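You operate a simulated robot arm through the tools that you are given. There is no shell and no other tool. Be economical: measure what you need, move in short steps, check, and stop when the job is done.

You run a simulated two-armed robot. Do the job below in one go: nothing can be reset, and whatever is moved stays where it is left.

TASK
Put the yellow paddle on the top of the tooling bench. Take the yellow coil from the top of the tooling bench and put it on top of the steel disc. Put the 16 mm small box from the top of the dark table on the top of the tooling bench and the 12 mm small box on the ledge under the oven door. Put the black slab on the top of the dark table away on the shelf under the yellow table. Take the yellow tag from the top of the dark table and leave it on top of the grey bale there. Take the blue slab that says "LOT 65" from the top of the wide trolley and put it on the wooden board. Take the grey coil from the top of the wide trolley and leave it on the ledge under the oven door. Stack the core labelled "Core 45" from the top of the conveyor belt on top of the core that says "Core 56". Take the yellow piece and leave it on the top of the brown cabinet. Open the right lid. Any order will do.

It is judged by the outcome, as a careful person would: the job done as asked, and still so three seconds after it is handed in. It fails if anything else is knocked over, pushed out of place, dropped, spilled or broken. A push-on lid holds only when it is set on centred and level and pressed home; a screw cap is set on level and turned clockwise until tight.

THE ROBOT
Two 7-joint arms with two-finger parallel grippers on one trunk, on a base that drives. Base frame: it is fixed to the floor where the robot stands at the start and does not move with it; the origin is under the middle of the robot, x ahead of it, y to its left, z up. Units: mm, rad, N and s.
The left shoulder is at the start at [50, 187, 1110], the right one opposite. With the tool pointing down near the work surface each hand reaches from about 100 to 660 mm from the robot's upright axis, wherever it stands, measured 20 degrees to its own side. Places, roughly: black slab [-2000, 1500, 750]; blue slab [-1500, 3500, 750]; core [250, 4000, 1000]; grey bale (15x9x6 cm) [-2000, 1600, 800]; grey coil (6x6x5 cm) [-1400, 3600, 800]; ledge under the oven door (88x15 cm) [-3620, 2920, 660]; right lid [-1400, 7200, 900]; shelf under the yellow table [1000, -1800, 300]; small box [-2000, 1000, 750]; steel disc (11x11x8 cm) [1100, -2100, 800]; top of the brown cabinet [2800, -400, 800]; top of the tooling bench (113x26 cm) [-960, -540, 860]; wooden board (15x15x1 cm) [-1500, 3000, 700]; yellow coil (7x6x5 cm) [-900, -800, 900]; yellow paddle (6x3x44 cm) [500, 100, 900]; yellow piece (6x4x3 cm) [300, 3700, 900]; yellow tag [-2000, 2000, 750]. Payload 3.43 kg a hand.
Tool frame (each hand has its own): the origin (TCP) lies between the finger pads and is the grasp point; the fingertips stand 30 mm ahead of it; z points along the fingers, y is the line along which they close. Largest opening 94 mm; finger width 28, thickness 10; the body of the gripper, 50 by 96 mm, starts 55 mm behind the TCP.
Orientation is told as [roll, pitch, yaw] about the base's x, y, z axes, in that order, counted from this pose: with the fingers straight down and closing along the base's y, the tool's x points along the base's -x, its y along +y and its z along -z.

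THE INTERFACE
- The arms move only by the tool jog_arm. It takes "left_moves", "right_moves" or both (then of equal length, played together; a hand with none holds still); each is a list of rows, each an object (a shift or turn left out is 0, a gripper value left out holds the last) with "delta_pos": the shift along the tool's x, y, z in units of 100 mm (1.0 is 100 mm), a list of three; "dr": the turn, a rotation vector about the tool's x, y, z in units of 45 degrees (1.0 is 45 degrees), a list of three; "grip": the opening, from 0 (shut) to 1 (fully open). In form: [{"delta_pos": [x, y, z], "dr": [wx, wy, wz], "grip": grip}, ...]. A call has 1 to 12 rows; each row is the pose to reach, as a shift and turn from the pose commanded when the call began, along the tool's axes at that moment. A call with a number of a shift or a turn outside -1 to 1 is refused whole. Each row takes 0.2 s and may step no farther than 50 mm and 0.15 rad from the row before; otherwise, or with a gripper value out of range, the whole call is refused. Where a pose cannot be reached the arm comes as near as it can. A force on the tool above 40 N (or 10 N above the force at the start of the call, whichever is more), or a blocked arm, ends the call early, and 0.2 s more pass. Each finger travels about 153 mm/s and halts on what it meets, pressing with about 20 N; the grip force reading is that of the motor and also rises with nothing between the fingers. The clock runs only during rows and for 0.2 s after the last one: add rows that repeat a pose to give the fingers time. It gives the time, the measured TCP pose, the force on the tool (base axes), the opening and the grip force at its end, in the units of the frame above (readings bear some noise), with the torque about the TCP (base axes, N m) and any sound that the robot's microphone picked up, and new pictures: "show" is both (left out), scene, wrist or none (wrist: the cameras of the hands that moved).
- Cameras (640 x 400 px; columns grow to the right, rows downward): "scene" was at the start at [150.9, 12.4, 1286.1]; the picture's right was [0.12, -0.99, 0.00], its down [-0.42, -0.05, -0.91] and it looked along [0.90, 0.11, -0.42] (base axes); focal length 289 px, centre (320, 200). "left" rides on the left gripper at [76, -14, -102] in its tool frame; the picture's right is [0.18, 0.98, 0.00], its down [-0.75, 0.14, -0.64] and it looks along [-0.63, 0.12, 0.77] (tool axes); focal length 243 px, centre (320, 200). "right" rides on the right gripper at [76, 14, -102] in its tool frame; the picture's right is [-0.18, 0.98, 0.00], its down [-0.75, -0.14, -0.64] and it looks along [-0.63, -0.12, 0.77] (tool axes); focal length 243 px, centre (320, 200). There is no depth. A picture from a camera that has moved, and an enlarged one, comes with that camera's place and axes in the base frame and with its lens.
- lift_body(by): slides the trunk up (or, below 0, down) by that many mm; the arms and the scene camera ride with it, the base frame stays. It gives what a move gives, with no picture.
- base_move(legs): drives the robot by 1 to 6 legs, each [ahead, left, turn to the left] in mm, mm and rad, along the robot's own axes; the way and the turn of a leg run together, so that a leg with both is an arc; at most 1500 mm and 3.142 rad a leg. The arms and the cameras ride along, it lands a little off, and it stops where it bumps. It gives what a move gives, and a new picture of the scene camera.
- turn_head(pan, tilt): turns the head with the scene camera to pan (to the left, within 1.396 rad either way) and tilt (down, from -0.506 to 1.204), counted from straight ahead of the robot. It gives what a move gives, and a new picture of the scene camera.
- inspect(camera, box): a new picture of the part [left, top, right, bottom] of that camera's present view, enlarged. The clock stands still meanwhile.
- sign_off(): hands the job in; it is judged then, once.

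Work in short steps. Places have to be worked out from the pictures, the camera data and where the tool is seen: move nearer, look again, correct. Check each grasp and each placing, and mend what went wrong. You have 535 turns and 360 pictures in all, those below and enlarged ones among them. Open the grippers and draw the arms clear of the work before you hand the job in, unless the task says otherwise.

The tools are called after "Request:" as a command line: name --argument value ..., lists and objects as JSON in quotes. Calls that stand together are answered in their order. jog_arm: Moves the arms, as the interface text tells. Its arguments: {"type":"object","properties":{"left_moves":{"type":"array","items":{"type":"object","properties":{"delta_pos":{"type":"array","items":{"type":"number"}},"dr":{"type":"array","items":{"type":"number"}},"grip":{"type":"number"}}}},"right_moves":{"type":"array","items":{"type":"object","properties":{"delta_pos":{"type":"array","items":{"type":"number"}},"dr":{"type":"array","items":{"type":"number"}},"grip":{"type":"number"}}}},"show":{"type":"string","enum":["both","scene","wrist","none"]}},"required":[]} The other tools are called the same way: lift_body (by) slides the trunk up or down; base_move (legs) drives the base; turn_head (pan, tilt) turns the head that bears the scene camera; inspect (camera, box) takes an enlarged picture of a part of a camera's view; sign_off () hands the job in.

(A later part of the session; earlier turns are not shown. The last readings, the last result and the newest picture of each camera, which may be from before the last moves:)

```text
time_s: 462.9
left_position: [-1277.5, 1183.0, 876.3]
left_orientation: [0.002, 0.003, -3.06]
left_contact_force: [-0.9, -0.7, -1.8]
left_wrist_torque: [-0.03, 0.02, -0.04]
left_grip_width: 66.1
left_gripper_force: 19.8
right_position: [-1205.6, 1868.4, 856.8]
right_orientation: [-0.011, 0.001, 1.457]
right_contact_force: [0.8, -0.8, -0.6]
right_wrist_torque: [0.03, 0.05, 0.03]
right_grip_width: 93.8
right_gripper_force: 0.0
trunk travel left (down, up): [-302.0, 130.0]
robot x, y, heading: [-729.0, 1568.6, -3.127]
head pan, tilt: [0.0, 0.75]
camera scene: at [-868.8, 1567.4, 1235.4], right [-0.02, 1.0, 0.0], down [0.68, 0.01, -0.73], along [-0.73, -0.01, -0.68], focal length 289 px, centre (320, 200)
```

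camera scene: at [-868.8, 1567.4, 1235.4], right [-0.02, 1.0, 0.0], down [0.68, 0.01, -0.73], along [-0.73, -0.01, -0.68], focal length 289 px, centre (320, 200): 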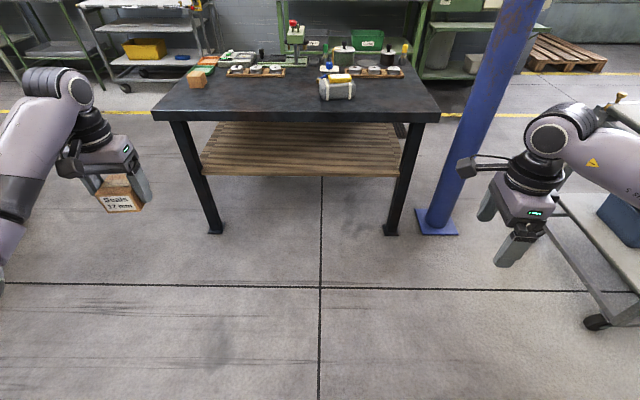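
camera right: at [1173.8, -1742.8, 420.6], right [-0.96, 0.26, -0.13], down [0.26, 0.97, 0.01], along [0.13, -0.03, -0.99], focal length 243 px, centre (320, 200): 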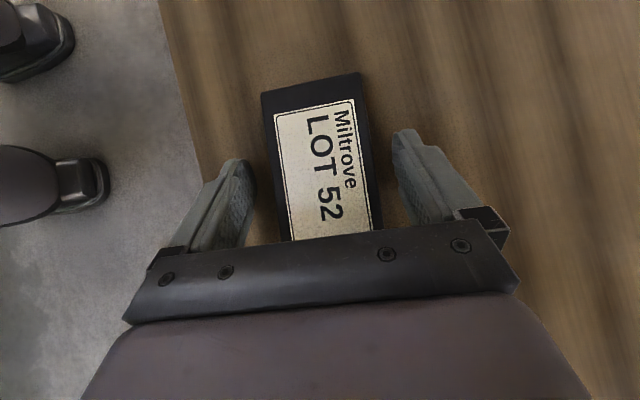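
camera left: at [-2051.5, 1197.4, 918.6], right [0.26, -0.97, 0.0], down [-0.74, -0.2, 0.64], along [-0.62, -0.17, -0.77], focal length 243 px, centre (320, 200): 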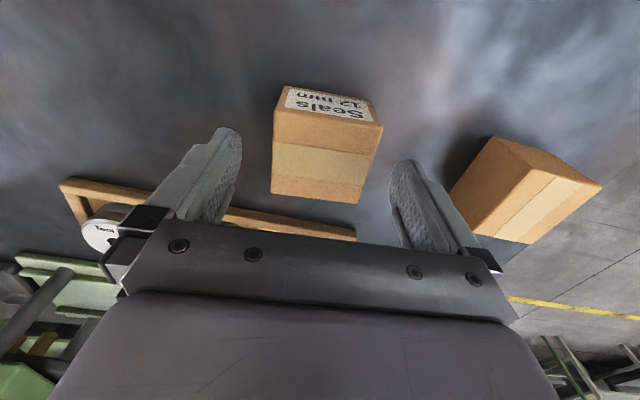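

The 12 mm box is held. I slide north along x≈-730 toward the wide trolley.

Request:
base_move --legs '[[100, 0, -0.015], [0, -1500, 0]]'

```text
time_s: 476.7
left_position: [-1383.7, 2659.8, 875.7]
left_orientation: [0.002, 0.004, -3.086]
left_contact_force: [0.2, 1.1, -0.6]
left_wrist_torque: [0.03, 0.0, -0.01]
left_grip_width: 65.9
left_gripper_force: 20.0
right_position: [-1291.1, 3342.7, 857.0]
right_orientation: [-0.01, 0.0, 1.43]
right_contact_force: [-0.2, -0.7, -0.8]
right_wrist_torque: [0.03, -0.01, -0.03]
right_grip_width: 94.0
right_gripper_force: 0.0
trunk travel left (down, up): [-302.0, 130.0]
robot x, y, heading: [-822.4, 3028.2, 3.128]
head pan, tilt: [0.0, 0.75]
camera scene: at [-963.5, 3033.6, 1235.4], right [0.01, 1.0, 0.0], down [0.68, -0.01, -0.73], along [-0.73, 0.01, -0.68], focal length 289 px, centre (320, 200)
```

scene: 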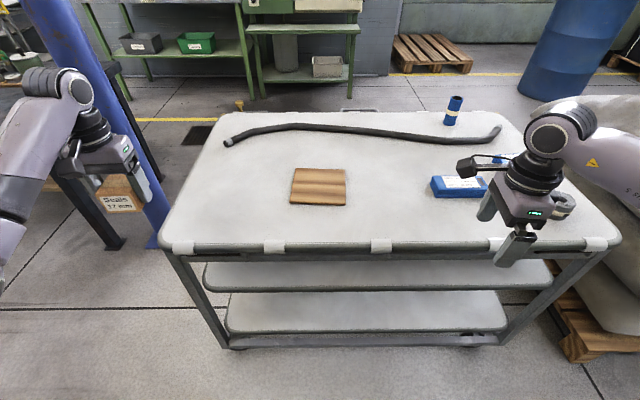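

I zoom on the blue slab area to read labels.

Request:
inspect --camera "scene" --box '[420, 90, 600, 220]'

```text
3.08 times, centred on (510, 155) of scene
camera zoom: at [-963.5, 3033.6, 1235.4], right [0.01, 1.0, 0.0], down [0.68, -0.01, -0.73], along [-0.73, 0.01, -0.68], focal length 889 px, centre (-265, 338)
```

zoom: 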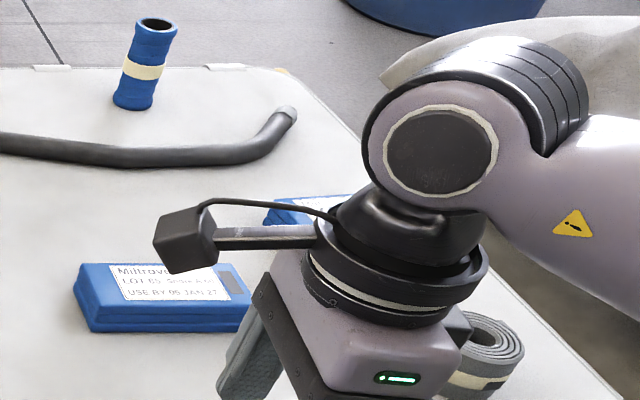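

Two blue slabs are there; I shift right 220 to see both clear of the arm.

Request:
base_move --legs '[[0, -230, 0]]'

Request:
inspect --camera "scene" --box '[320, 130, 480, 240]'

```text
time_s: 479.3
left_position: [-1381.6, 2888.0, 874.8]
left_orientation: [0.001, 0.003, -3.085]
left_contact_force: [0.3, 0.3, -0.8]
left_wrist_torque: [-0.01, -0.02, -0.03]
left_grip_width: 66.0
left_gripper_force: 20.1
right_position: [-1288.2, 3570.8, 857.4]
right_orientation: [-0.009, 0.0, 1.429]
right_contact_force: [-0.1, 0.1, -0.8]
right_wrist_torque: [-0.02, -0.03, 0.01]
right_grip_width: 94.1
right_gripper_force: 0.1
trunk travel left (down, up): [-302.0, 130.0]
robot x, y, heading: [-821.4, 3256.9, 3.134]
head pan, tilt: [0.0, 0.75]
camera scene: at [-961.1, 3261.7, 1235.4], right [0.01, 1.0, 0.0], down [0.68, -0.01, -0.73], along [-0.73, 0.01, -0.68], focal length 289 px, centre (320, 200)
```

scene: 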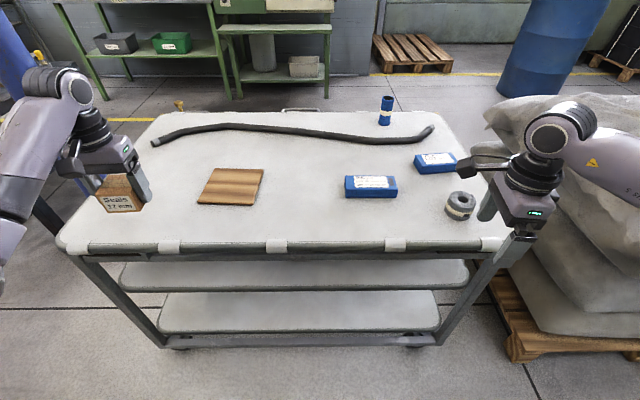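

```text
3.64 times, centred on (400, 185) of scene
camera zoom: at [-961.1, 3261.7, 1235.4], right [0.01, 1.0, 0.0], down [0.68, -0.01, -0.73], along [-0.73, 0.01, -0.68], focal length 1051 px, centre (29, 254)
```

zoom: 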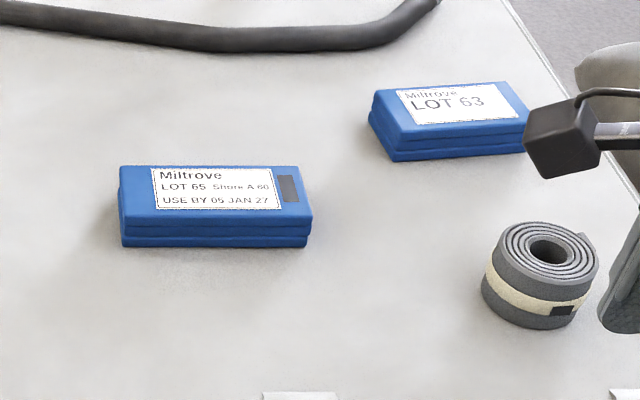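

LOT 65 is the front slab at about (-1546,3408), lying along y. I align the right hand's yaw and drive in over it.

Request:
jog_arm --right_moves '[{"delta_pos": [0, 0.2, 0], "dr": [0, 0, -0.18]}, {"delta_pos": [0, 0.4, 0], "dr": [0, 0, -0.18]}]' --show "none"

Request:
base_move --legs '[[215, 165, 0]]'

Request:
inspect --camera "right" --box '[0, 0, 640, 400]'

```text
time_s: 479.9
left_position: [-1380.7, 2887.9, 875.2]
left_orientation: [0.0, 0.005, -3.086]
left_contact_force: [-0.8, 0.4, -1.5]
left_wrist_torque: [0.01, -0.01, -0.01]
left_grip_width: 66.1
left_gripper_force: 20.0
right_position: [-1328.7, 3578.2, 858.4]
right_orientation: [-0.009, 0.002, 1.574]
right_contact_force: [-0.5, 0.9, 0.5]
right_wrist_torque: [-0.01, -0.01, -0.04]
right_grip_width: 93.9
right_gripper_force: 0.0
trunk travel left (down, up): [-302.0, 130.0]
robot x, y, heading: [-816.4, 3260.1, 3.128]
head pan, tilt: [0.0, 0.75]
```

```text
time_s: 482.1
left_position: [-1597.4, 2728.1, 876.1]
left_orientation: [0.002, 0.005, -3.092]
left_contact_force: [-1.0, 0.2, -1.1]
left_wrist_torque: [-0.02, -0.04, -0.01]
left_grip_width: 66.2
left_gripper_force: 19.7
right_position: [-1539.4, 3416.2, 857.6]
right_orientation: [-0.011, 0.001, 1.563]
right_contact_force: [0.1, -0.5, -1.3]
right_wrist_torque: [0.04, 0.04, -0.01]
right_grip_width: 93.9
right_gripper_force: 0.2
trunk travel left (down, up): [-302.0, 130.0]
robot x, y, heading: [-1033.7, 3093.6, 3.123]
head pan, tilt: [0.0, 0.75]
stopped in leg 1: the robot was blocked; the commanded pose is now the measured one
camera scene: at [-1174.8, 3098.1, 1235.3], right [0.02, 1.0, 0.0], down [0.68, -0.01, -0.73], along [-0.73, 0.01, -0.68], focal length 289 px, centre (320, 200)
```

scene: 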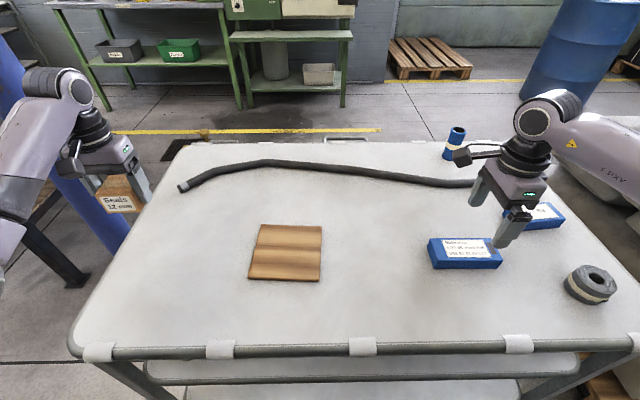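

```text
1.00 times, centred on (320, 200) of right (not enlarged: the box is as wide or as high as the picture)
camera zoom: at [-1554.6, 3340.4, 961.7], right [-0.98, 0.19, -0.01], down [0.14, 0.75, 0.64], along [0.13, 0.63, -0.77], focal length 243 px, centre (320, 200)
```

zoom: 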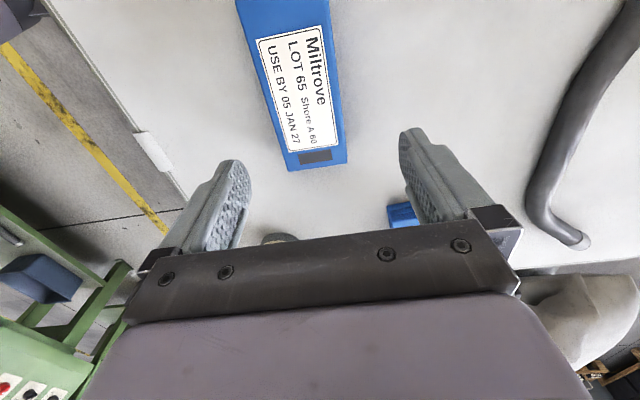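

The slab is centred at (-1528,3402). I back the base 15 (it bumped), recentre, and lower.

Request:
base_move --legs '[[-15, 0, 0]]'

Request:
jog_arm --right_moves '[{"delta_pos": [0.14, 0.04, 0.2]}, {"delta_pos": [0.14, 0.04, 0.6]}]' --show "wrist"

```text
time_s: 482.9
left_position: [-1581.5, 2728.2, 876.8]
left_orientation: [0.002, 0.004, -3.094]
left_contact_force: [0.0, 0.6, -1.2]
left_wrist_torque: [-0.01, 0.02, 0.02]
left_grip_width: 65.7
left_gripper_force: 20.0
right_position: [-1523.1, 3415.6, 859.0]
right_orientation: [-0.009, 0.002, 1.564]
right_contact_force: [0.0, -0.3, -0.3]
right_wrist_torque: [0.03, 0.03, -0.03]
right_grip_width: 94.0
right_gripper_force: 0.0
trunk travel left (down, up): [-302.0, 130.0]
robot x, y, heading: [-1020.0, 3095.0, 3.122]
head pan, tilt: [0.0, 0.75]
camera scene: at [-1159.4, 3097.9, 1235.4], right [0.02, 1.0, 0.0], down [0.68, -0.01, -0.73], along [-0.73, 0.01, -0.68], focal length 289 px, centre (320, 200)
```

scene: 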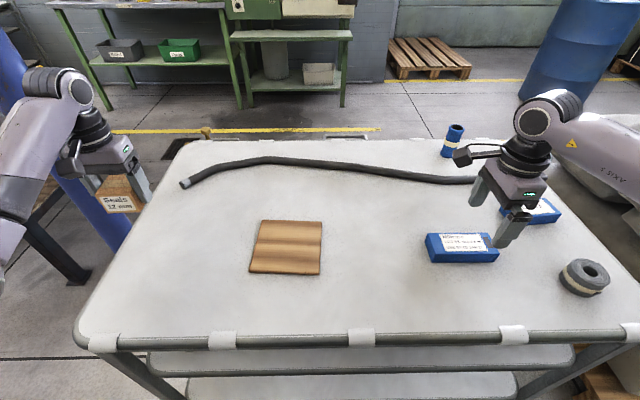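

```text
time_s: 483.5
left_position: [-1582.3, 2728.3, 876.5]
left_orientation: [0.003, 0.004, -3.092]
left_contact_force: [0.4, -0.1, -0.6]
left_wrist_torque: [0.0, 0.01, 0.01]
left_grip_width: 65.9
left_gripper_force: 20.0
right_position: [-1527.0, 3402.9, 797.7]
right_orientation: [-0.011, 0.002, 1.565]
right_contact_force: [0.5, -0.4, 0.6]
right_wrist_torque: [-0.02, 0.01, 0.01]
right_grip_width: 93.9
right_gripper_force: 0.0
trunk travel left (down, up): [-302.0, 130.0]
robot x, y, heading: [-1020.0, 3096.3, 3.12]
head pan, tilt: [0.0, 0.75]
camera right: at [-1542.4, 3326.9, 901.6], right [-0.98, 0.19, -0.01], down [0.14, 0.75, 0.64], along [0.13, 0.63, -0.77], focal length 243 px, centre (320, 200)
```

right: 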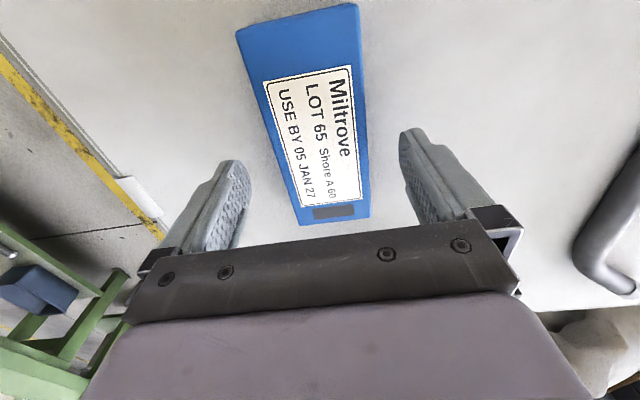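

Perfectly centred. I descend 40, close and lift.

Request:
jog_arm --right_moves '[{"delta_pos": [0, 0, 0.2]}, {"delta_pos": [0, 0, 0.39]}, {"delta_pos": [0, 0, 0.39], "grip": 0.5}, {"delta_pos": [0, 0, 0.39], "grip": 0}, {"delta_pos": [0, 0, 0.39], "grip": 0}]' --show "none"

Request:
jog_arm --right_moves '[{"delta_pos": [0, 0, -0.3]}, {"delta_pos": [0, 0, -0.7]}, {"delta_pos": [0, 0, -1]}]' --show "wrist"

```text
time_s: 484.3
left_position: [-1580.5, 2726.5, 878.0]
left_orientation: [0.002, 0.001, -3.093]
left_contact_force: [0.0, -0.2, -1.0]
left_wrist_torque: [-0.01, 0.02, 0.02]
left_grip_width: 66.3
left_gripper_force: 19.7
right_position: [-1527.8, 3402.3, 769.8]
right_orientation: [0.0, 0.005, 1.56]
right_contact_force: [14.2, -2.8, 25.5]
right_wrist_torque: [0.47, -1.3, -0.5]
right_grip_width: 62.3
right_gripper_force: 20.0
trunk travel left (down, up): [-302.0, 130.0]
robot x, y, heading: [-1019.8, 3093.2, 3.123]
head pan, tilt: [0.0, 0.75]
stopped in row 3 (right hand): the force on the tool passed its limit at 52 N (the readings are from after the stop); the commanded pose is now the measured one
```

```text
time_s: 485.1
left_position: [-1581.9, 2727.2, 876.1]
left_orientation: [0.003, 0.004, -3.092]
left_contact_force: [-0.6, 0.4, -0.8]
left_wrist_torque: [0.0, -0.02, 0.0]
left_grip_width: 65.8
left_gripper_force: 20.1
right_position: [-1532.4, 3405.0, 864.5]
right_orientation: [-0.001, 0.006, 1.563]
right_contact_force: [-0.1, 0.6, -3.1]
right_wrist_torque: [0.03, 0.01, -0.01]
right_grip_width: 62.1
right_gripper_force: 20.1
trunk travel left (down, up): [-302.0, 130.0]
robot x, y, heading: [-1018.1, 3091.8, 3.125]
head pan, tilt: [0.0, 0.75]
camera right: at [-1547.0, 3329.8, 967.9], right [-0.98, 0.19, 0.0], down [0.15, 0.76, 0.64], along [0.13, 0.63, -0.77], focal length 243 px, centre (320, 200)
```

right: 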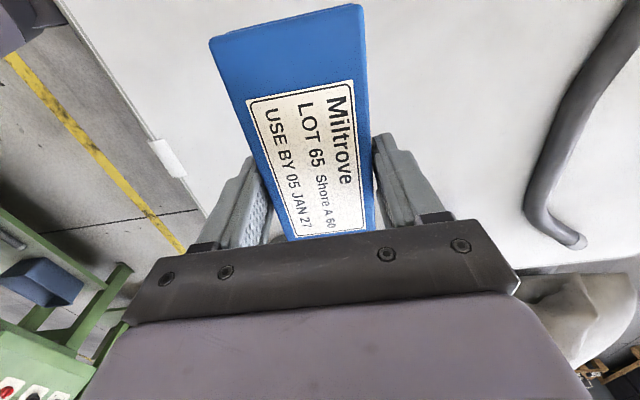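

LOT 65 is held. I shift left 376 over the wooden board.

Request:
base_move --legs '[[4, 376, 0]]'

Request:
inspect --camera "right" --box '[0, 0, 640, 400]'

```text
time_s: 489.0
left_position: [-1596.0, 2345.8, 875.3]
left_orientation: [0.001, 0.005, -3.097]
left_contact_force: [0.3, 0.2, -0.6]
left_wrist_torque: [0.0, 0.01, -0.01]
left_grip_width: 65.9
left_gripper_force: 19.6
right_position: [-1543.4, 3022.3, 864.2]
right_orientation: [0.0, 0.006, 1.555]
right_contact_force: [0.5, 0.6, -2.8]
right_wrist_torque: [0.0, -0.02, 0.0]
right_grip_width: 62.5
right_gripper_force: 19.8
trunk travel left (down, up): [-302.0, 130.0]
robot x, y, heading: [-1034.3, 2712.7, 3.124]
head pan, tilt: [0.0, 0.75]
camera scene: at [-1171.6, 2714.5, 1235.3], right [0.02, 1.0, 0.0], down [0.68, -0.02, -0.73], along [-0.73, 0.02, -0.68], focal length 289 px, centre (320, 200)
```

scene: 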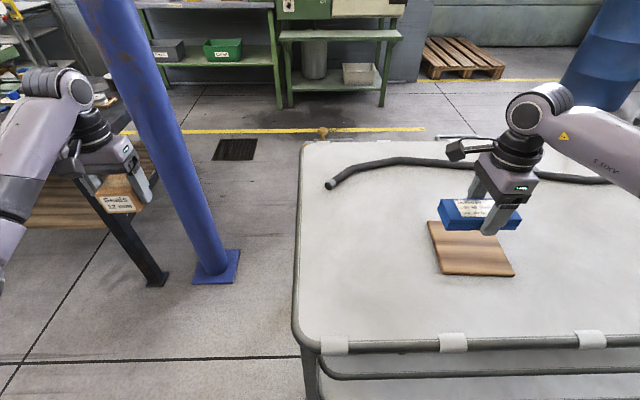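

```text
1.00 times, centred on (320, 200) of right (not enlarged: the box is as wide or as high as the picture)
camera zoom: at [-1558.1, 2948.1, 967.5], right [-0.98, 0.2, 0.0], down [0.15, 0.75, 0.64], along [0.13, 0.63, -0.77], focal length 243 px, centre (320, 200)
```

zoom: 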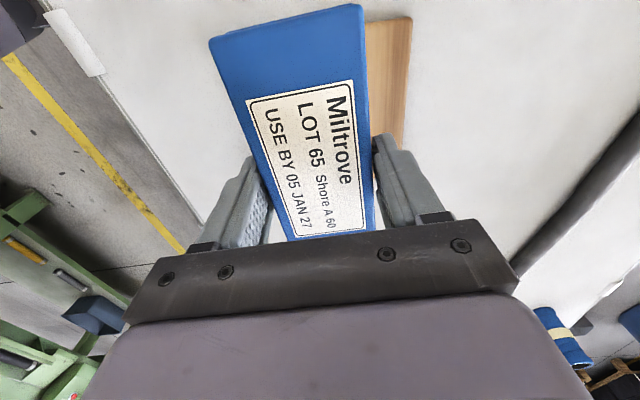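

The board's centre is ≈(-1544,3035). I shift 13 mm, lower, and set down by contact.

Request:
jog_arm --right_moves '[{"delta_pos": [-0.13, 0, 0.3]}, {"delta_pos": [-0.13, 0, 0.74]}]' --show "none"

Request:
jog_arm --right_moves '[{"delta_pos": [0, 0, 0.03]}, {"delta_pos": [0, 0, 0.06]}, {"delta_pos": [0, 0, 0.09]}, {"delta_pos": [0, 0, 0.12]}]' --show "wrist"

```text
time_s: 489.6
left_position: [-1594.3, 2346.2, 875.5]
left_orientation: [0.002, 0.005, -3.098]
left_contact_force: [-0.2, -0.3, -1.7]
left_wrist_torque: [0.0, 0.02, 0.01]
left_grip_width: 65.9
left_gripper_force: 19.8
right_position: [-1544.1, 3038.6, 789.0]
right_orientation: [-0.002, 0.005, 1.556]
right_contact_force: [0.5, 1.0, -3.4]
right_wrist_torque: [-0.02, -0.03, -0.01]
right_grip_width: 62.4
right_gripper_force: 20.1
trunk travel left (down, up): [-302.0, 130.0]
robot x, y, heading: [-1033.4, 2711.2, 3.122]
head pan, tilt: [0.0, 0.75]
```

```text
time_s: 490.6
left_position: [-1595.0, 2345.9, 877.7]
left_orientation: [0.0, 0.004, -3.094]
left_contact_force: [0.2, -0.3, -1.1]
left_wrist_torque: [0.02, 0.03, 0.03]
left_grip_width: 65.9
left_gripper_force: 20.0
right_position: [-1544.4, 3036.2, 779.8]
right_orientation: [0.001, 0.004, 1.558]
right_contact_force: [1.8, 0.9, 7.5]
right_wrist_torque: [-0.01, -0.23, 0.08]
right_grip_width: 62.4
right_gripper_force: 20.4
trunk travel left (down, up): [-302.0, 130.0]
robot x, y, heading: [-1030.8, 2710.9, 3.118]
head pan, tilt: [0.0, 0.75]
camera right: at [-1558.4, 2961.2, 883.2], right [-0.98, 0.2, 0.0], down [0.15, 0.75, 0.64], along [0.13, 0.63, -0.77], focal length 243 px, centre (320, 200)
```

right: 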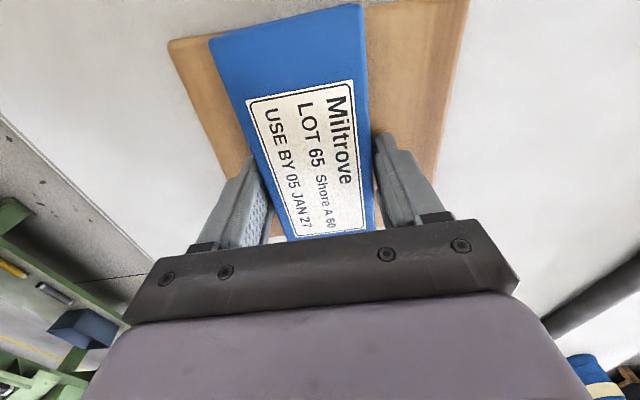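

On the board. I release and rise.

Request:
jog_arm --right_moves '[{"delta_pos": [0, 0, 0.0], "grip": 0.8}, {"delta_pos": [0, 0, 0.0], "grip": 0.95}, {"delta_pos": [0, 0, -0.3]}, {"delta_pos": [0, 0, -0.7]}, {"delta_pos": [0, 0, -1]}]' --show "wrist"

```text
time_s: 491.8
left_position: [-1594.1, 2345.2, 876.4]
left_orientation: [0.004, 0.004, -3.095]
left_contact_force: [-0.3, 0.4, -2.1]
left_wrist_torque: [0.01, 0.02, -0.01]
left_grip_width: 66.0
left_gripper_force: 19.8
right_position: [-1541.7, 3035.8, 879.3]
right_orientation: [-0.002, 0.004, 1.558]
right_contact_force: [-0.4, 0.4, 0.7]
right_wrist_torque: [0.03, -0.01, 0.03]
right_grip_width: 89.3
right_gripper_force: 0.1
trunk travel left (down, up): [-302.0, 130.0]
robot x, y, heading: [-1029.9, 2710.0, 3.122]
head pan, tilt: [0.0, 0.75]
camera right: at [-1556.7, 2960.6, 982.6], right [-0.98, 0.2, 0.0], down [0.15, 0.75, 0.64], along [0.13, 0.63, -0.77], focal length 243 px, centre (320, 200)
```

right: 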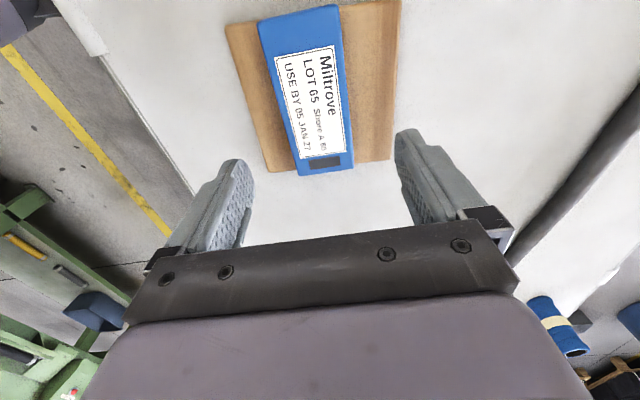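

Placed. Next the grey coil near (-1446,3597): I back 95 and slide right 560.

Request:
base_move --legs '[[-95, 0, 0.02], [0, -560, 0]]'

Request:
inspect --camera "right" --box '[0, 0, 640, 400]'

```text
time_s: 498.0
left_position: [-1491.4, 2897.4, 876.3]
left_orientation: [0.002, 0.004, -3.078]
left_contact_force: [0.9, -0.7, 0.2]
left_wrist_torque: [-0.03, 0.02, 0.03]
left_grip_width: 65.8
left_gripper_force: 19.6
right_position: [-1451.0, 3588.3, 877.9]
right_orientation: [-0.003, 0.005, 1.577]
right_contact_force: [0.5, -0.2, -0.2]
right_wrist_torque: [-0.02, 0.0, -0.02]
right_grip_width: 89.3
right_gripper_force: 0.0
trunk travel left (down, up): [-302.0, 130.0]
robot x, y, heading: [-932.3, 3269.2, 3.134]
head pan, tilt: [0.0, 0.75]
camera scene: at [-1073.6, 3273.5, 1235.4], right [0.0, 1.0, 0.0], down [0.68, 0.0, -0.73], along [-0.73, 0.0, -0.68], focal length 289 px, centre (320, 200)
```

scene: 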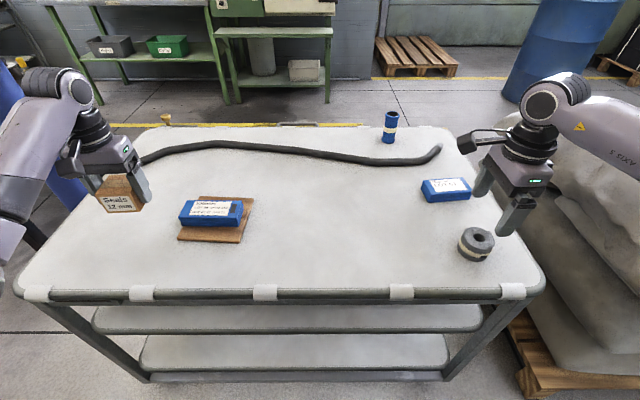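

```text
1.00 times, centred on (320, 200) of right (not enlarged: the box is as wide or as high as the picture)
camera zoom: at [-1463.5, 3513.0, 982.3], right [-0.98, 0.18, 0.0], down [0.14, 0.76, 0.64], along [0.12, 0.63, -0.77], focal length 243 px, centre (320, 200)
```

zoom: 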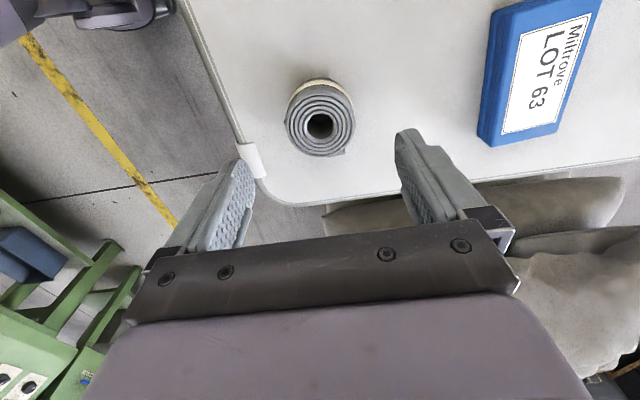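

The coil is right under the hand at (-1448,3591). I descend and grasp.

Request:
jog_arm --right_moves '[{"delta_pos": [-0.03, -0.03, 0.3], "grip": 0.95}, {"delta_pos": [-0.03, -0.03, 0.6], "grip": 0.95}, {"delta_pos": [-0.03, -0.03, 0.95], "grip": 0.95}]' --show "wrist"

```text
time_s: 498.8
left_position: [-1490.9, 2897.0, 875.7]
left_orientation: [0.002, 0.006, -3.079]
left_contact_force: [0.7, 0.1, -1.7]
left_wrist_torque: [0.0, 0.0, 0.02]
left_grip_width: 66.0
left_gripper_force: 19.9
right_position: [-1445.3, 3590.2, 783.5]
right_orientation: [-0.001, 0.006, 1.575]
right_contact_force: [1.2, -0.2, 0.0]
right_wrist_torque: [0.0, 0.02, -0.01]
right_grip_width: 89.4
right_gripper_force: 0.0
trunk travel left (down, up): [-302.0, 130.0]
robot x, y, heading: [-935.5, 3277.3, 3.136]
head pan, tilt: [0.0, 0.75]
camera right: at [-1460.3, 3514.4, 887.4], right [-0.98, 0.18, 0.0], down [0.14, 0.76, 0.64], along [0.12, 0.63, -0.77], focal length 243 px, centre (320, 200)
```

right: 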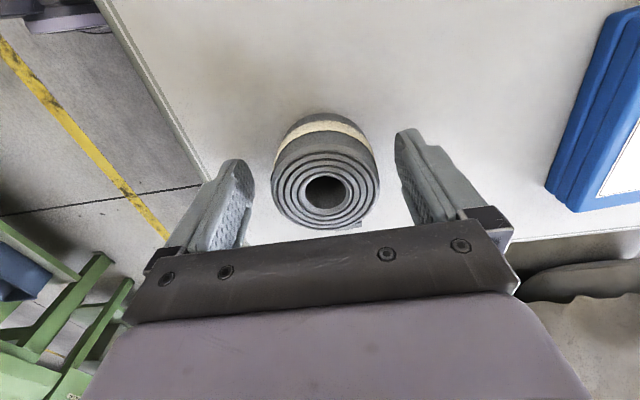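

Request:
jog_arm --right_moves '[{"delta_pos": [0, 0.03, 0.1]}, {"delta_pos": [0, 0.03, 0.1], "grip": 0.5}, {"delta_pos": [0, 0.03, 0.1], "grip": 0}, {"delta_pos": [0, 0.03, 0.1], "grip": 0}]' --show "none"

Request:
jog_arm --right_moves '[{"delta_pos": [0, 0, -0.3]}, {"delta_pos": [0, 0, -0.7]}, {"delta_pos": [0, 0, -1]}]' --show "wrist"

```text
time_s: 499.8
left_position: [-1490.3, 2897.7, 877.2]
left_orientation: [0.002, 0.006, -3.08]
left_contact_force: [0.1, -0.1, -0.1]
left_wrist_torque: [0.01, 0.01, 0.01]
left_grip_width: 66.0
left_gripper_force: 20.3
right_position: [-1449.4, 3589.0, 772.8]
right_orientation: [-0.003, 0.005, 1.577]
right_contact_force: [0.6, -0.1, 0.7]
right_wrist_torque: [-0.03, -0.02, -0.03]
right_grip_width: 63.1
right_gripper_force: 19.9
trunk travel left (down, up): [-302.0, 130.0]
robot x, y, heading: [-929.1, 3273.8, 3.137]
head pan, tilt: [0.0, 0.75]
```

```text
time_s: 500.6
left_position: [-1491.2, 2898.2, 875.6]
left_orientation: [0.002, 0.007, -3.079]
left_contact_force: [-0.4, 0.1, -1.3]
left_wrist_torque: [0.01, -0.02, 0.01]
left_grip_width: 66.0
left_gripper_force: 20.0
right_position: [-1450.2, 3590.8, 873.2]
right_orientation: [-0.004, 0.005, 1.577]
right_contact_force: [-0.2, -0.2, -0.6]
right_wrist_torque: [0.01, 0.01, 0.0]
right_grip_width: 63.4
right_gripper_force: 20.8
trunk travel left (down, up): [-302.0, 130.0]
robot x, y, heading: [-932.5, 3273.9, 3.138]
head pan, tilt: [0.0, 0.75]
camera right: at [-1463.1, 3515.4, 977.0], right [-0.98, 0.18, 0.0], down [0.14, 0.76, 0.64], along [0.12, 0.63, -0.77], focal length 243 px, centre (320, 200)
```

right: 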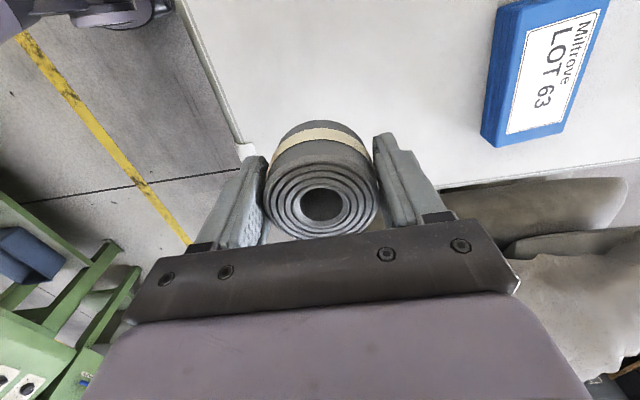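

Both hands full: 12 mm box (left), grey coil (right). The oven ledge is on the west wall; I'll go around south of the dark table. First south along the aisle.

Request:
lift_body --by 100

Request:
base_move --legs '[[-100, 0, 0], [0, 1430, 0], [0, 1430, 0]]'

```text
time_s: 501.9
left_position: [-1491.4, 2898.0, 976.4]
left_orientation: [0.002, 0.004, -3.08]
left_contact_force: [0.2, 0.1, -1.2]
left_wrist_torque: [0.01, -0.01, 0.02]
left_grip_width: 66.0
left_gripper_force: 20.2
right_position: [-1450.5, 3590.9, 973.1]
right_orientation: [-0.002, 0.007, 1.576]
right_contact_force: [-1.1, -0.2, -1.4]
right_wrist_torque: [0.02, 0.01, -0.02]
right_grip_width: 63.5
right_gripper_force: 20.1
trunk travel left (down, up): [-402.0, 30.0]
robot x, y, heading: [-928.9, 3274.5, 3.134]
head pan, tilt: [0.0, 0.75]
```

```text
time_s: 526.4
left_position: [-1435.9, 83.0, 973.6]
left_orientation: [0.001, 0.007, -3.106]
left_contact_force: [-0.1, 0.9, 0.3]
left_wrist_torque: [0.01, 0.0, -0.02]
left_grip_width: 66.1
left_gripper_force: 20.1
right_position: [-1382.5, 769.6, 972.1]
right_orientation: [-0.001, 0.005, 1.561]
right_contact_force: [-0.3, 0.3, -1.4]
right_wrist_torque: [-0.05, -0.01, 0.0]
right_grip_width: 63.2
right_gripper_force: 20.4
trunk travel left (down, up): [-402.0, 30.0]
robot x, y, heading: [-870.6, 442.0, 3.118]
head pan, tilt: [0.0, 0.75]
stopped in leg 3: the robot was blocked; the commanded pose is now the measured one
camera scene: at [-1011.9, 447.2, 1335.4], right [0.02, 1.0, 0.0], down [0.68, -0.02, -0.73], along [-0.73, 0.02, -0.68], focal length 289 px, centre (320, 200)
```

scene: 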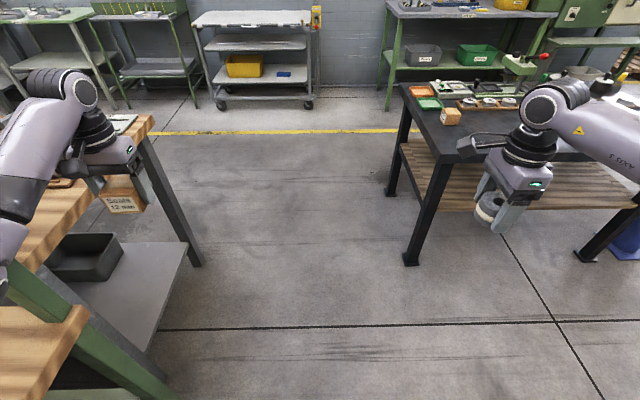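

The left elbow touched the bench end. I move right 60, then go west through the corridor with a slight left shift.

Request:
base_move --legs '[[0, -60, 0.022], [500, 0, 0], [600, 70, 0], [850, 0, 0]]'

```text
time_s: 537.2
left_position: [-3358.5, 3.3, 974.2]
left_orientation: [0.001, 0.006, -3.049]
left_contact_force: [-0.2, 0.3, -0.7]
left_wrist_torque: [-0.03, 0.0, 0.02]
left_grip_width: 66.1
left_gripper_force: 20.6
right_position: [-3344.3, 694.3, 972.8]
right_orientation: [-0.001, 0.005, 1.618]
right_contact_force: [0.7, 0.5, -1.2]
right_wrist_torque: [0.02, 0.0, -0.03]
right_grip_width: 63.1
right_gripper_force: 19.9
trunk travel left (down, up): [-402.0, 30.0]
robot x, y, heading: [-2814.5, 395.9, -3.107]
head pan, tilt: [0.0, 0.75]
camera scene: at [-2956.5, 392.4, 1335.3], right [-0.04, 1.0, 0.0], down [0.68, 0.02, -0.73], along [-0.73, -0.03, -0.68], focal length 289 px, centre (320, 200)
```

scene: 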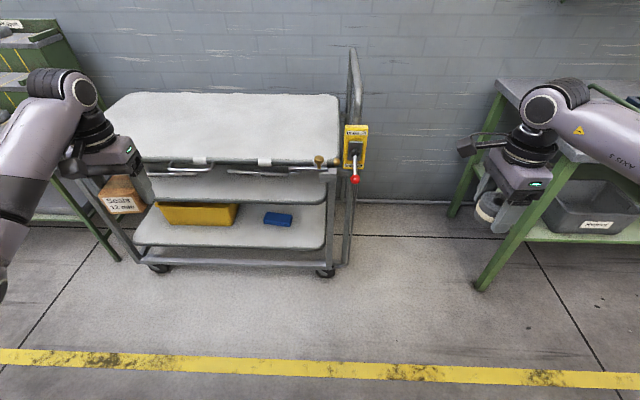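

I'm past the dark table. I shift ahead 170 and slide north along the wall, then look at the oven.

Request:
base_move --legs '[[170, 0, -0.035], [0, -1500, 0], [0, -850, 0]]'

```text
time_s: 559.2
left_position: [-3571.3, 2387.9, 974.3]
left_orientation: [0.0, 0.007, -3.078]
left_contact_force: [-0.6, 0.5, -0.8]
left_wrist_torque: [0.04, 0.05, 0.0]
left_grip_width: 65.8
left_gripper_force: 19.4
right_position: [-3536.9, 3076.8, 972.3]
right_orientation: [-0.002, 0.005, 1.589]
right_contact_force: [-0.1, -0.6, -0.8]
right_wrist_torque: [0.01, 0.02, -0.05]
right_grip_width: 63.2
right_gripper_force: 20.0
trunk travel left (down, up): [-402.0, 30.0]
robot x, y, heading: [-3017.3, 2766.2, -3.138]
head pan, tilt: [0.0, 0.75]
camera scene: at [-3157.9, 2763.9, 1335.3], right [-0.01, 1.0, 0.0], down [0.68, 0.0, -0.73], along [-0.73, 0.0, -0.68], focal length 289 px, centre (320, 200)
```

scene: 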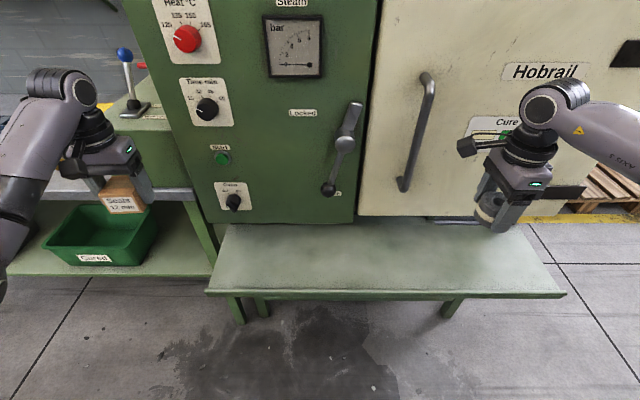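

The ledge (front edge x≈-3544, z≈660) spans y≈2475–3390. I place the coil first at y≈3130, right of the door handle: shift, lower the trunk 200 and check.

Request:
base_move --legs '[[70, -53, 0]]'

Request:
lift_body --by -200

Request:
inspect --camera "right" --box '[0, 0, 640, 400]'

```text
time_s: 560.3
left_position: [-3639.4, 2439.3, 973.8]
left_orientation: [0.001, 0.008, -3.076]
left_contact_force: [0.1, 0.6, -0.4]
left_wrist_torque: [-0.01, -0.03, 0.01]
left_grip_width: 65.8
left_gripper_force: 20.5
right_position: [-3606.7, 3129.7, 971.6]
right_orientation: [-0.001, 0.006, 1.589]
right_contact_force: [0.0, -0.1, -1.5]
right_wrist_torque: [-0.02, -0.01, -0.01]
right_grip_width: 63.3
right_gripper_force: 19.5
trunk travel left (down, up): [-402.0, 30.0]
robot x, y, heading: [-3086.3, 2816.9, -3.136]
head pan, tilt: [0.0, 0.75]
camera scene: at [-3227.0, 2817.2, 1335.2], right [-0.01, 1.0, 0.0], down [0.68, 0.0, -0.73], along [-0.73, -0.01, -0.68], focal length 289 px, centre (320, 200)
```

scene: 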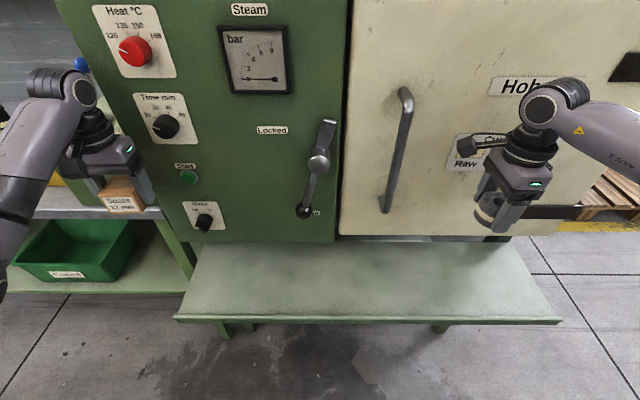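

```text
time_s: 562.5
left_position: [-3637.5, 2439.0, 774.6]
left_orientation: [0.0, 0.008, -3.075]
left_contact_force: [-0.1, 0.1, -1.1]
left_wrist_torque: [0.01, 0.01, -0.02]
left_grip_width: 66.0
left_gripper_force: 20.0
right_position: [-3606.2, 3128.9, 772.7]
right_orientation: [-0.002, 0.005, 1.588]
right_contact_force: [0.1, 0.3, -1.3]
right_wrist_torque: [-0.01, 0.01, 0.01]
right_grip_width: 62.9
right_gripper_force: 19.7
trunk travel left (down, up): [-202.0, 230.0]
robot x, y, heading: [-3083.8, 2816.9, -3.135]
head pan, tilt: [0.0, 0.75]
```

```text
1.00 times, centred on (320, 200) of right (not enlarged: the box is as wide or as high as the picture)
camera zoom: at [-3618.5, 3053.4, 876.6], right [-0.99, 0.17, 0.0], down [0.13, 0.76, 0.64], along [0.11, 0.63, -0.77], focal length 243 px, centre (320, 200)
```

zoom: 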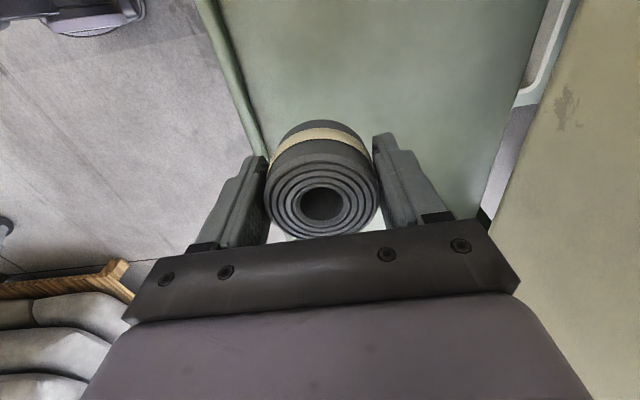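

The coil is above the ledge (x −3545…−3776). I lower 68, then creep.

Request:
jog_arm --right_moves '[{"delta_pos": [0, 0.05, 0.3]}, {"delta_pos": [0, 0.05, 0.66]}]' --show "none"

Request:
jog_arm --right_moves '[{"delta_pos": [0, 0, 0.04]}, {"delta_pos": [0, 0, 0.08]}, {"delta_pos": [0, 0, 0.12]}, {"delta_pos": [0, 0, 0.16]}]' --show "none"

```text
time_s: 563.1
left_position: [-3638.9, 2440.1, 773.6]
left_orientation: [0.001, 0.008, -3.075]
left_contact_force: [-0.5, 0.1, -0.7]
left_wrist_torque: [0.0, -0.04, 0.0]
left_grip_width: 65.7
left_gripper_force: 19.8
right_position: [-3611.8, 3128.8, 705.6]
right_orientation: [-0.001, 0.003, 1.589]
right_contact_force: [1.5, -0.1, -1.4]
right_wrist_torque: [-0.06, 0.0, -0.01]
right_grip_width: 62.9
right_gripper_force: 19.8
trunk travel left (down, up): [-202.0, 230.0]
robot x, y, heading: [-3084.8, 2813.1, -3.134]
head pan, tilt: [0.0, 0.75]
```

```text
time_s: 564.1
left_position: [-3639.6, 2440.4, 773.7]
left_orientation: [0.0, 0.009, -3.074]
left_contact_force: [-0.2, -0.7, -0.9]
left_wrist_torque: [-0.01, 0.01, 0.03]
left_grip_width: 66.0
left_gripper_force: 20.0
right_position: [-3610.1, 3128.8, 689.1]
right_orientation: [-0.004, 0.006, 1.588]
right_contact_force: [0.0, -0.1, -0.5]
right_wrist_torque: [0.0, 0.03, 0.0]
right_grip_width: 63.1
right_gripper_force: 20.4
trunk travel left (down, up): [-202.0, 230.0]
robot x, y, heading: [-3085.2, 2816.5, -3.138]
head pan, tilt: [0.0, 0.75]
```

No contact yet at z=689; I keep creeping down.

Request:
jog_arm --right_moves '[{"delta_pos": [0, 0, 0.04]}, {"delta_pos": [0, 0, 0.08]}, {"delta_pos": [0, 0, 0.12]}, {"delta_pos": [0, 0, 0.16]}, {"delta_pos": [0, 0, 0.2]}, {"delta_pos": [0, 0, 0.24]}]' --show "wrist"

```text
time_s: 565.0
left_position: [-3637.0, 2440.6, 773.8]
left_orientation: [-0.001, 0.005, -3.077]
left_contact_force: [0.5, 0.0, -0.2]
left_wrist_torque: [0.02, 0.02, 0.05]
left_grip_width: 66.3
left_gripper_force: 20.1
right_position: [-3612.3, 3127.6, 685.4]
right_orientation: [0.005, 0.008, 1.587]
right_contact_force: [11.4, -1.9, 16.8]
right_wrist_torque: [0.29, -0.72, -0.19]
right_grip_width: 63.4
right_gripper_force: 20.1
trunk travel left (down, up): [-202.0, 230.0]
robot x, y, heading: [-3083.6, 2815.4, -3.135]
head pan, tilt: [0.0, 0.75]
stopped in row 4 (right hand): the force on the tool passed its limit at 43 N (the readings are from after the stop); the commanded pose is now the measured one
camera right: at [-3623.6, 3052.9, 789.2], right [-0.99, 0.17, 0.0], down [0.13, 0.76, 0.64], along [0.1, 0.63, -0.77], focal length 243 px, centre (320, 200)
```

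right: 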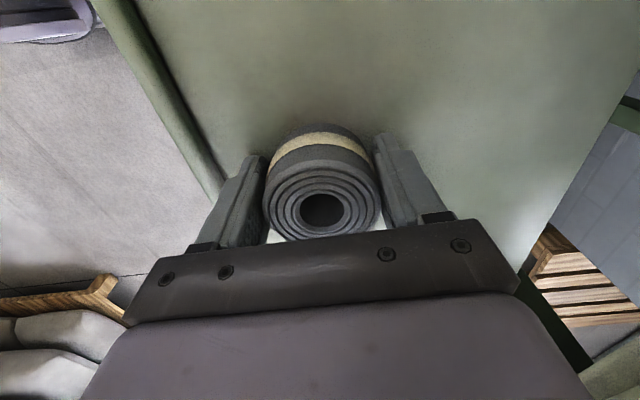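

On the ledge at z≈686. I release and rise.

Request:
jog_arm --right_moves '[{"delta_pos": [0, 0, -0.02], "grip": 0.75}, {"delta_pos": [0, 0, -0.02], "grip": 0.85}, {"delta_pos": [0, 0, -0.3]}, {"delta_pos": [0, 0, -0.7]}, {"delta_pos": [0, 0, -1]}]' --show "wrist"

```text
time_s: 566.2
left_position: [-3638.1, 2440.0, 773.5]
left_orientation: [0.0, 0.006, -3.078]
left_contact_force: [0.3, 0.9, -1.1]
left_wrist_torque: [0.0, 0.01, 0.01]
left_grip_width: 65.8
left_gripper_force: 19.6
right_position: [-3612.9, 3129.5, 781.4]
right_orientation: [0.002, 0.006, 1.588]
right_contact_force: [0.3, 0.7, -0.9]
right_wrist_torque: [-0.01, -0.02, 0.0]
right_grip_width: 79.8
right_gripper_force: 0.1
trunk travel left (down, up): [-202.0, 230.0]
robot x, y, heading: [-3088.5, 2813.8, -3.133]
head pan, tilt: [0.0, 0.75]
camera right: at [-3625.3, 3053.3, 886.0], right [-0.99, 0.17, 0.0], down [0.13, 0.76, 0.64], along [0.11, 0.63, -0.77], focal length 243 px, centre (320, 200)
```

right: 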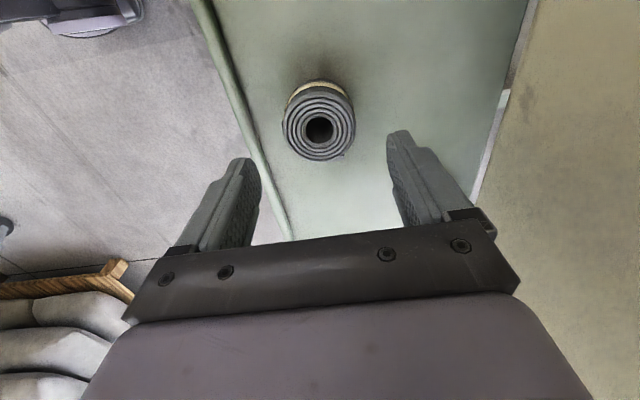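

Now the box: I shift right 210 and back 28 so the left hand is over the ledge at y≈2650.

Request:
base_move --legs '[[-28, -210, 0]]'

Request:
jog_arm --left_moves '[{"delta_pos": [0, 0, 0.35]}, {"delta_pos": [0, 0, 0.7]}]' --show "wrist"

```text
time_s: 567.7
left_position: [-3627.3, 2512.9, 776.4]
left_orientation: [0.016, 0.003, -3.037]
left_contact_force: [0.7, -0.1, -0.9]
left_wrist_torque: [0.03, 0.02, -0.02]
left_grip_width: 66.0
left_gripper_force: 20.0
right_position: [-3602.3, 3213.7, 783.3]
right_orientation: [0.001, 0.006, 1.589]
right_contact_force: [0.1, 0.4, 0.1]
right_wrist_torque: [0.0, -0.01, -0.01]
right_grip_width: 79.8
right_gripper_force: 0.1
trunk travel left (down, up): [-202.0, 230.0]
robot x, y, heading: [-3078.3, 2900.8, -3.135]
head pan, tilt: [0.0, 0.75]
stopped in leg 1: the force on the tool passed its limit at 60 N (the readings are from after the stop); the commanded pose is now the measured one
camera scene: at [-3215.4, 2901.6, 1135.4], right [-0.01, 1.0, 0.0], down [0.68, 0.01, -0.73], along [-0.73, -0.01, -0.68], focal length 289 px, centre (320, 200)
```

scene: 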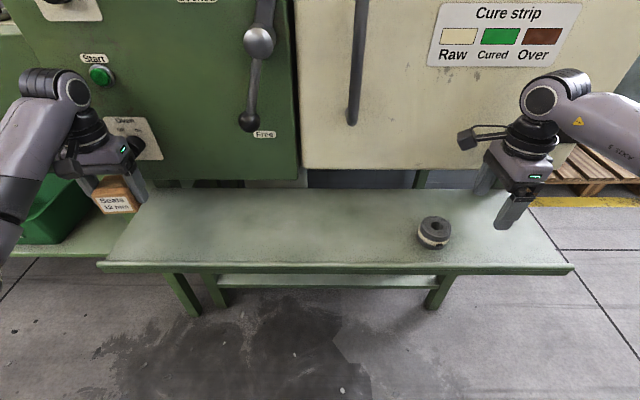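

```text
time_s: 568.3
left_position: [-3628.5, 2512.7, 706.8]
left_orientation: [0.015, 0.0, -3.039]
left_contact_force: [-0.1, -0.4, -0.6]
left_wrist_torque: [0.0, 0.03, -0.01]
left_grip_width: 66.0
left_gripper_force: 19.8
right_position: [-3602.3, 3212.4, 782.0]
right_orientation: [0.001, 0.007, 1.589]
right_contact_force: [0.1, -0.4, 0.2]
right_wrist_torque: [-0.02, 0.05, 0.0]
right_grip_width: 80.1
right_gripper_force: 0.1
trunk travel left (down, up): [-202.0, 230.0]
robot x, y, heading: [-3075.2, 2902.5, -3.135]
head pan, tilt: [0.0, 0.75]
camera left: at [-3554.6, 2536.2, 807.7], right [0.28, -0.96, 0.02], down [-0.74, -0.21, 0.64], along [-0.61, -0.19, -0.76], focal length 243 px, centre (320, 200)
```

left: 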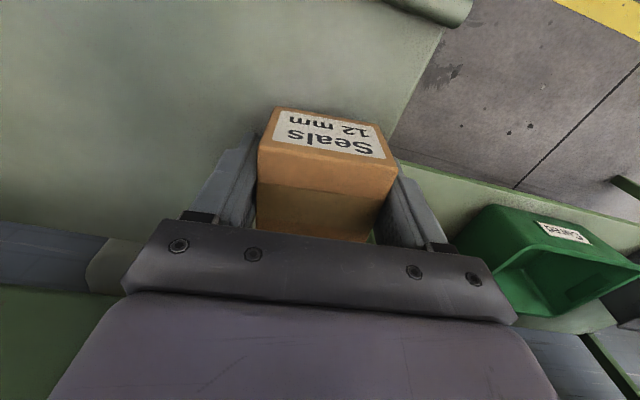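

The left gripper brushed the "Oven" knob panel. I pull back 35 mm from the wall first, raise slightly, then slide 115 right.

Request:
jog_arm --left_moves '[{"delta_pos": [0.2, 0.02, 0]}, {"delta_pos": [0.38, 0.04, -0.05]}]' --show "none"

Request:
base_move --legs '[[0, -115, 0]]'

Request:
inspect --camera "scene" --box '[0, 0, 200, 220]'

```text
time_s: 568.9
left_position: [-3589.7, 2513.2, 710.9]
left_orientation: [0.015, -0.001, -3.038]
left_contact_force: [0.0, 0.7, -0.9]
left_wrist_torque: [0.0, -0.02, -0.02]
left_grip_width: 66.0
left_gripper_force: 19.5
right_position: [-3602.8, 3214.3, 781.5]
right_orientation: [0.001, 0.005, 1.59]
right_contact_force: [0.5, 0.4, -0.9]
right_wrist_torque: [0.01, 0.02, 0.03]
right_grip_width: 80.0
right_gripper_force: 0.1
trunk travel left (down, up): [-202.0, 230.0]
robot x, y, heading: [-3075.0, 2903.0, -3.132]
head pan, tilt: [0.0, 0.75]
```

```text
time_s: 570.5
left_position: [-3590.6, 2626.6, 711.4]
left_orientation: [0.016, 0.0, -3.039]
left_contact_force: [0.1, 0.5, -1.0]
left_wrist_torque: [0.03, -0.02, -0.01]
left_grip_width: 66.2
left_gripper_force: 20.2
right_position: [-3602.6, 3328.3, 782.3]
right_orientation: [0.003, 0.004, 1.587]
right_contact_force: [0.1, 0.0, -0.7]
right_wrist_torque: [0.02, 0.02, -0.01]
right_grip_width: 79.8
right_gripper_force: 0.1
trunk travel left (down, up): [-202.0, 230.0]
robot x, y, heading: [-3074.7, 3013.7, -3.134]
head pan, tilt: [0.0, 0.75]
camera scene: at [-3216.2, 3015.3, 1135.4], right [-0.01, 1.0, 0.0], down [0.68, 0.0, -0.73], along [-0.73, 0.0, -0.68], focal length 289 px, centre (320, 200)
```

scene: 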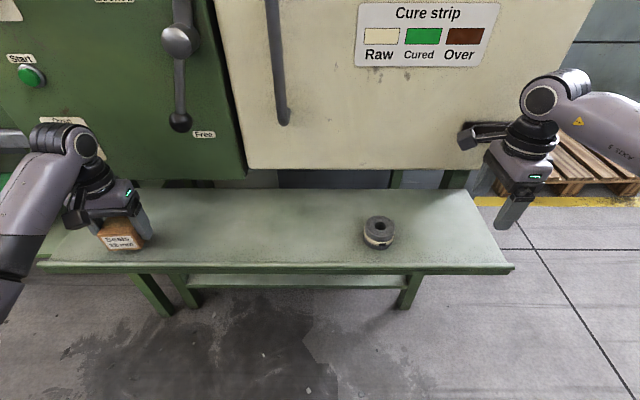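

```text
1.82 times, centred on (100, 110) of scene
camera zoom: at [-3216.2, 3015.3, 1135.4], right [-0.01, 1.0, 0.0], down [0.68, 0.0, -0.73], along [-0.73, 0.0, -0.68], focal length 526 px, centre (720, 364)
```

zoom: 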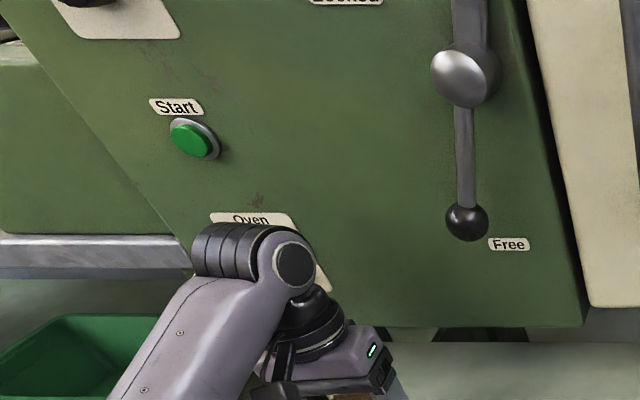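

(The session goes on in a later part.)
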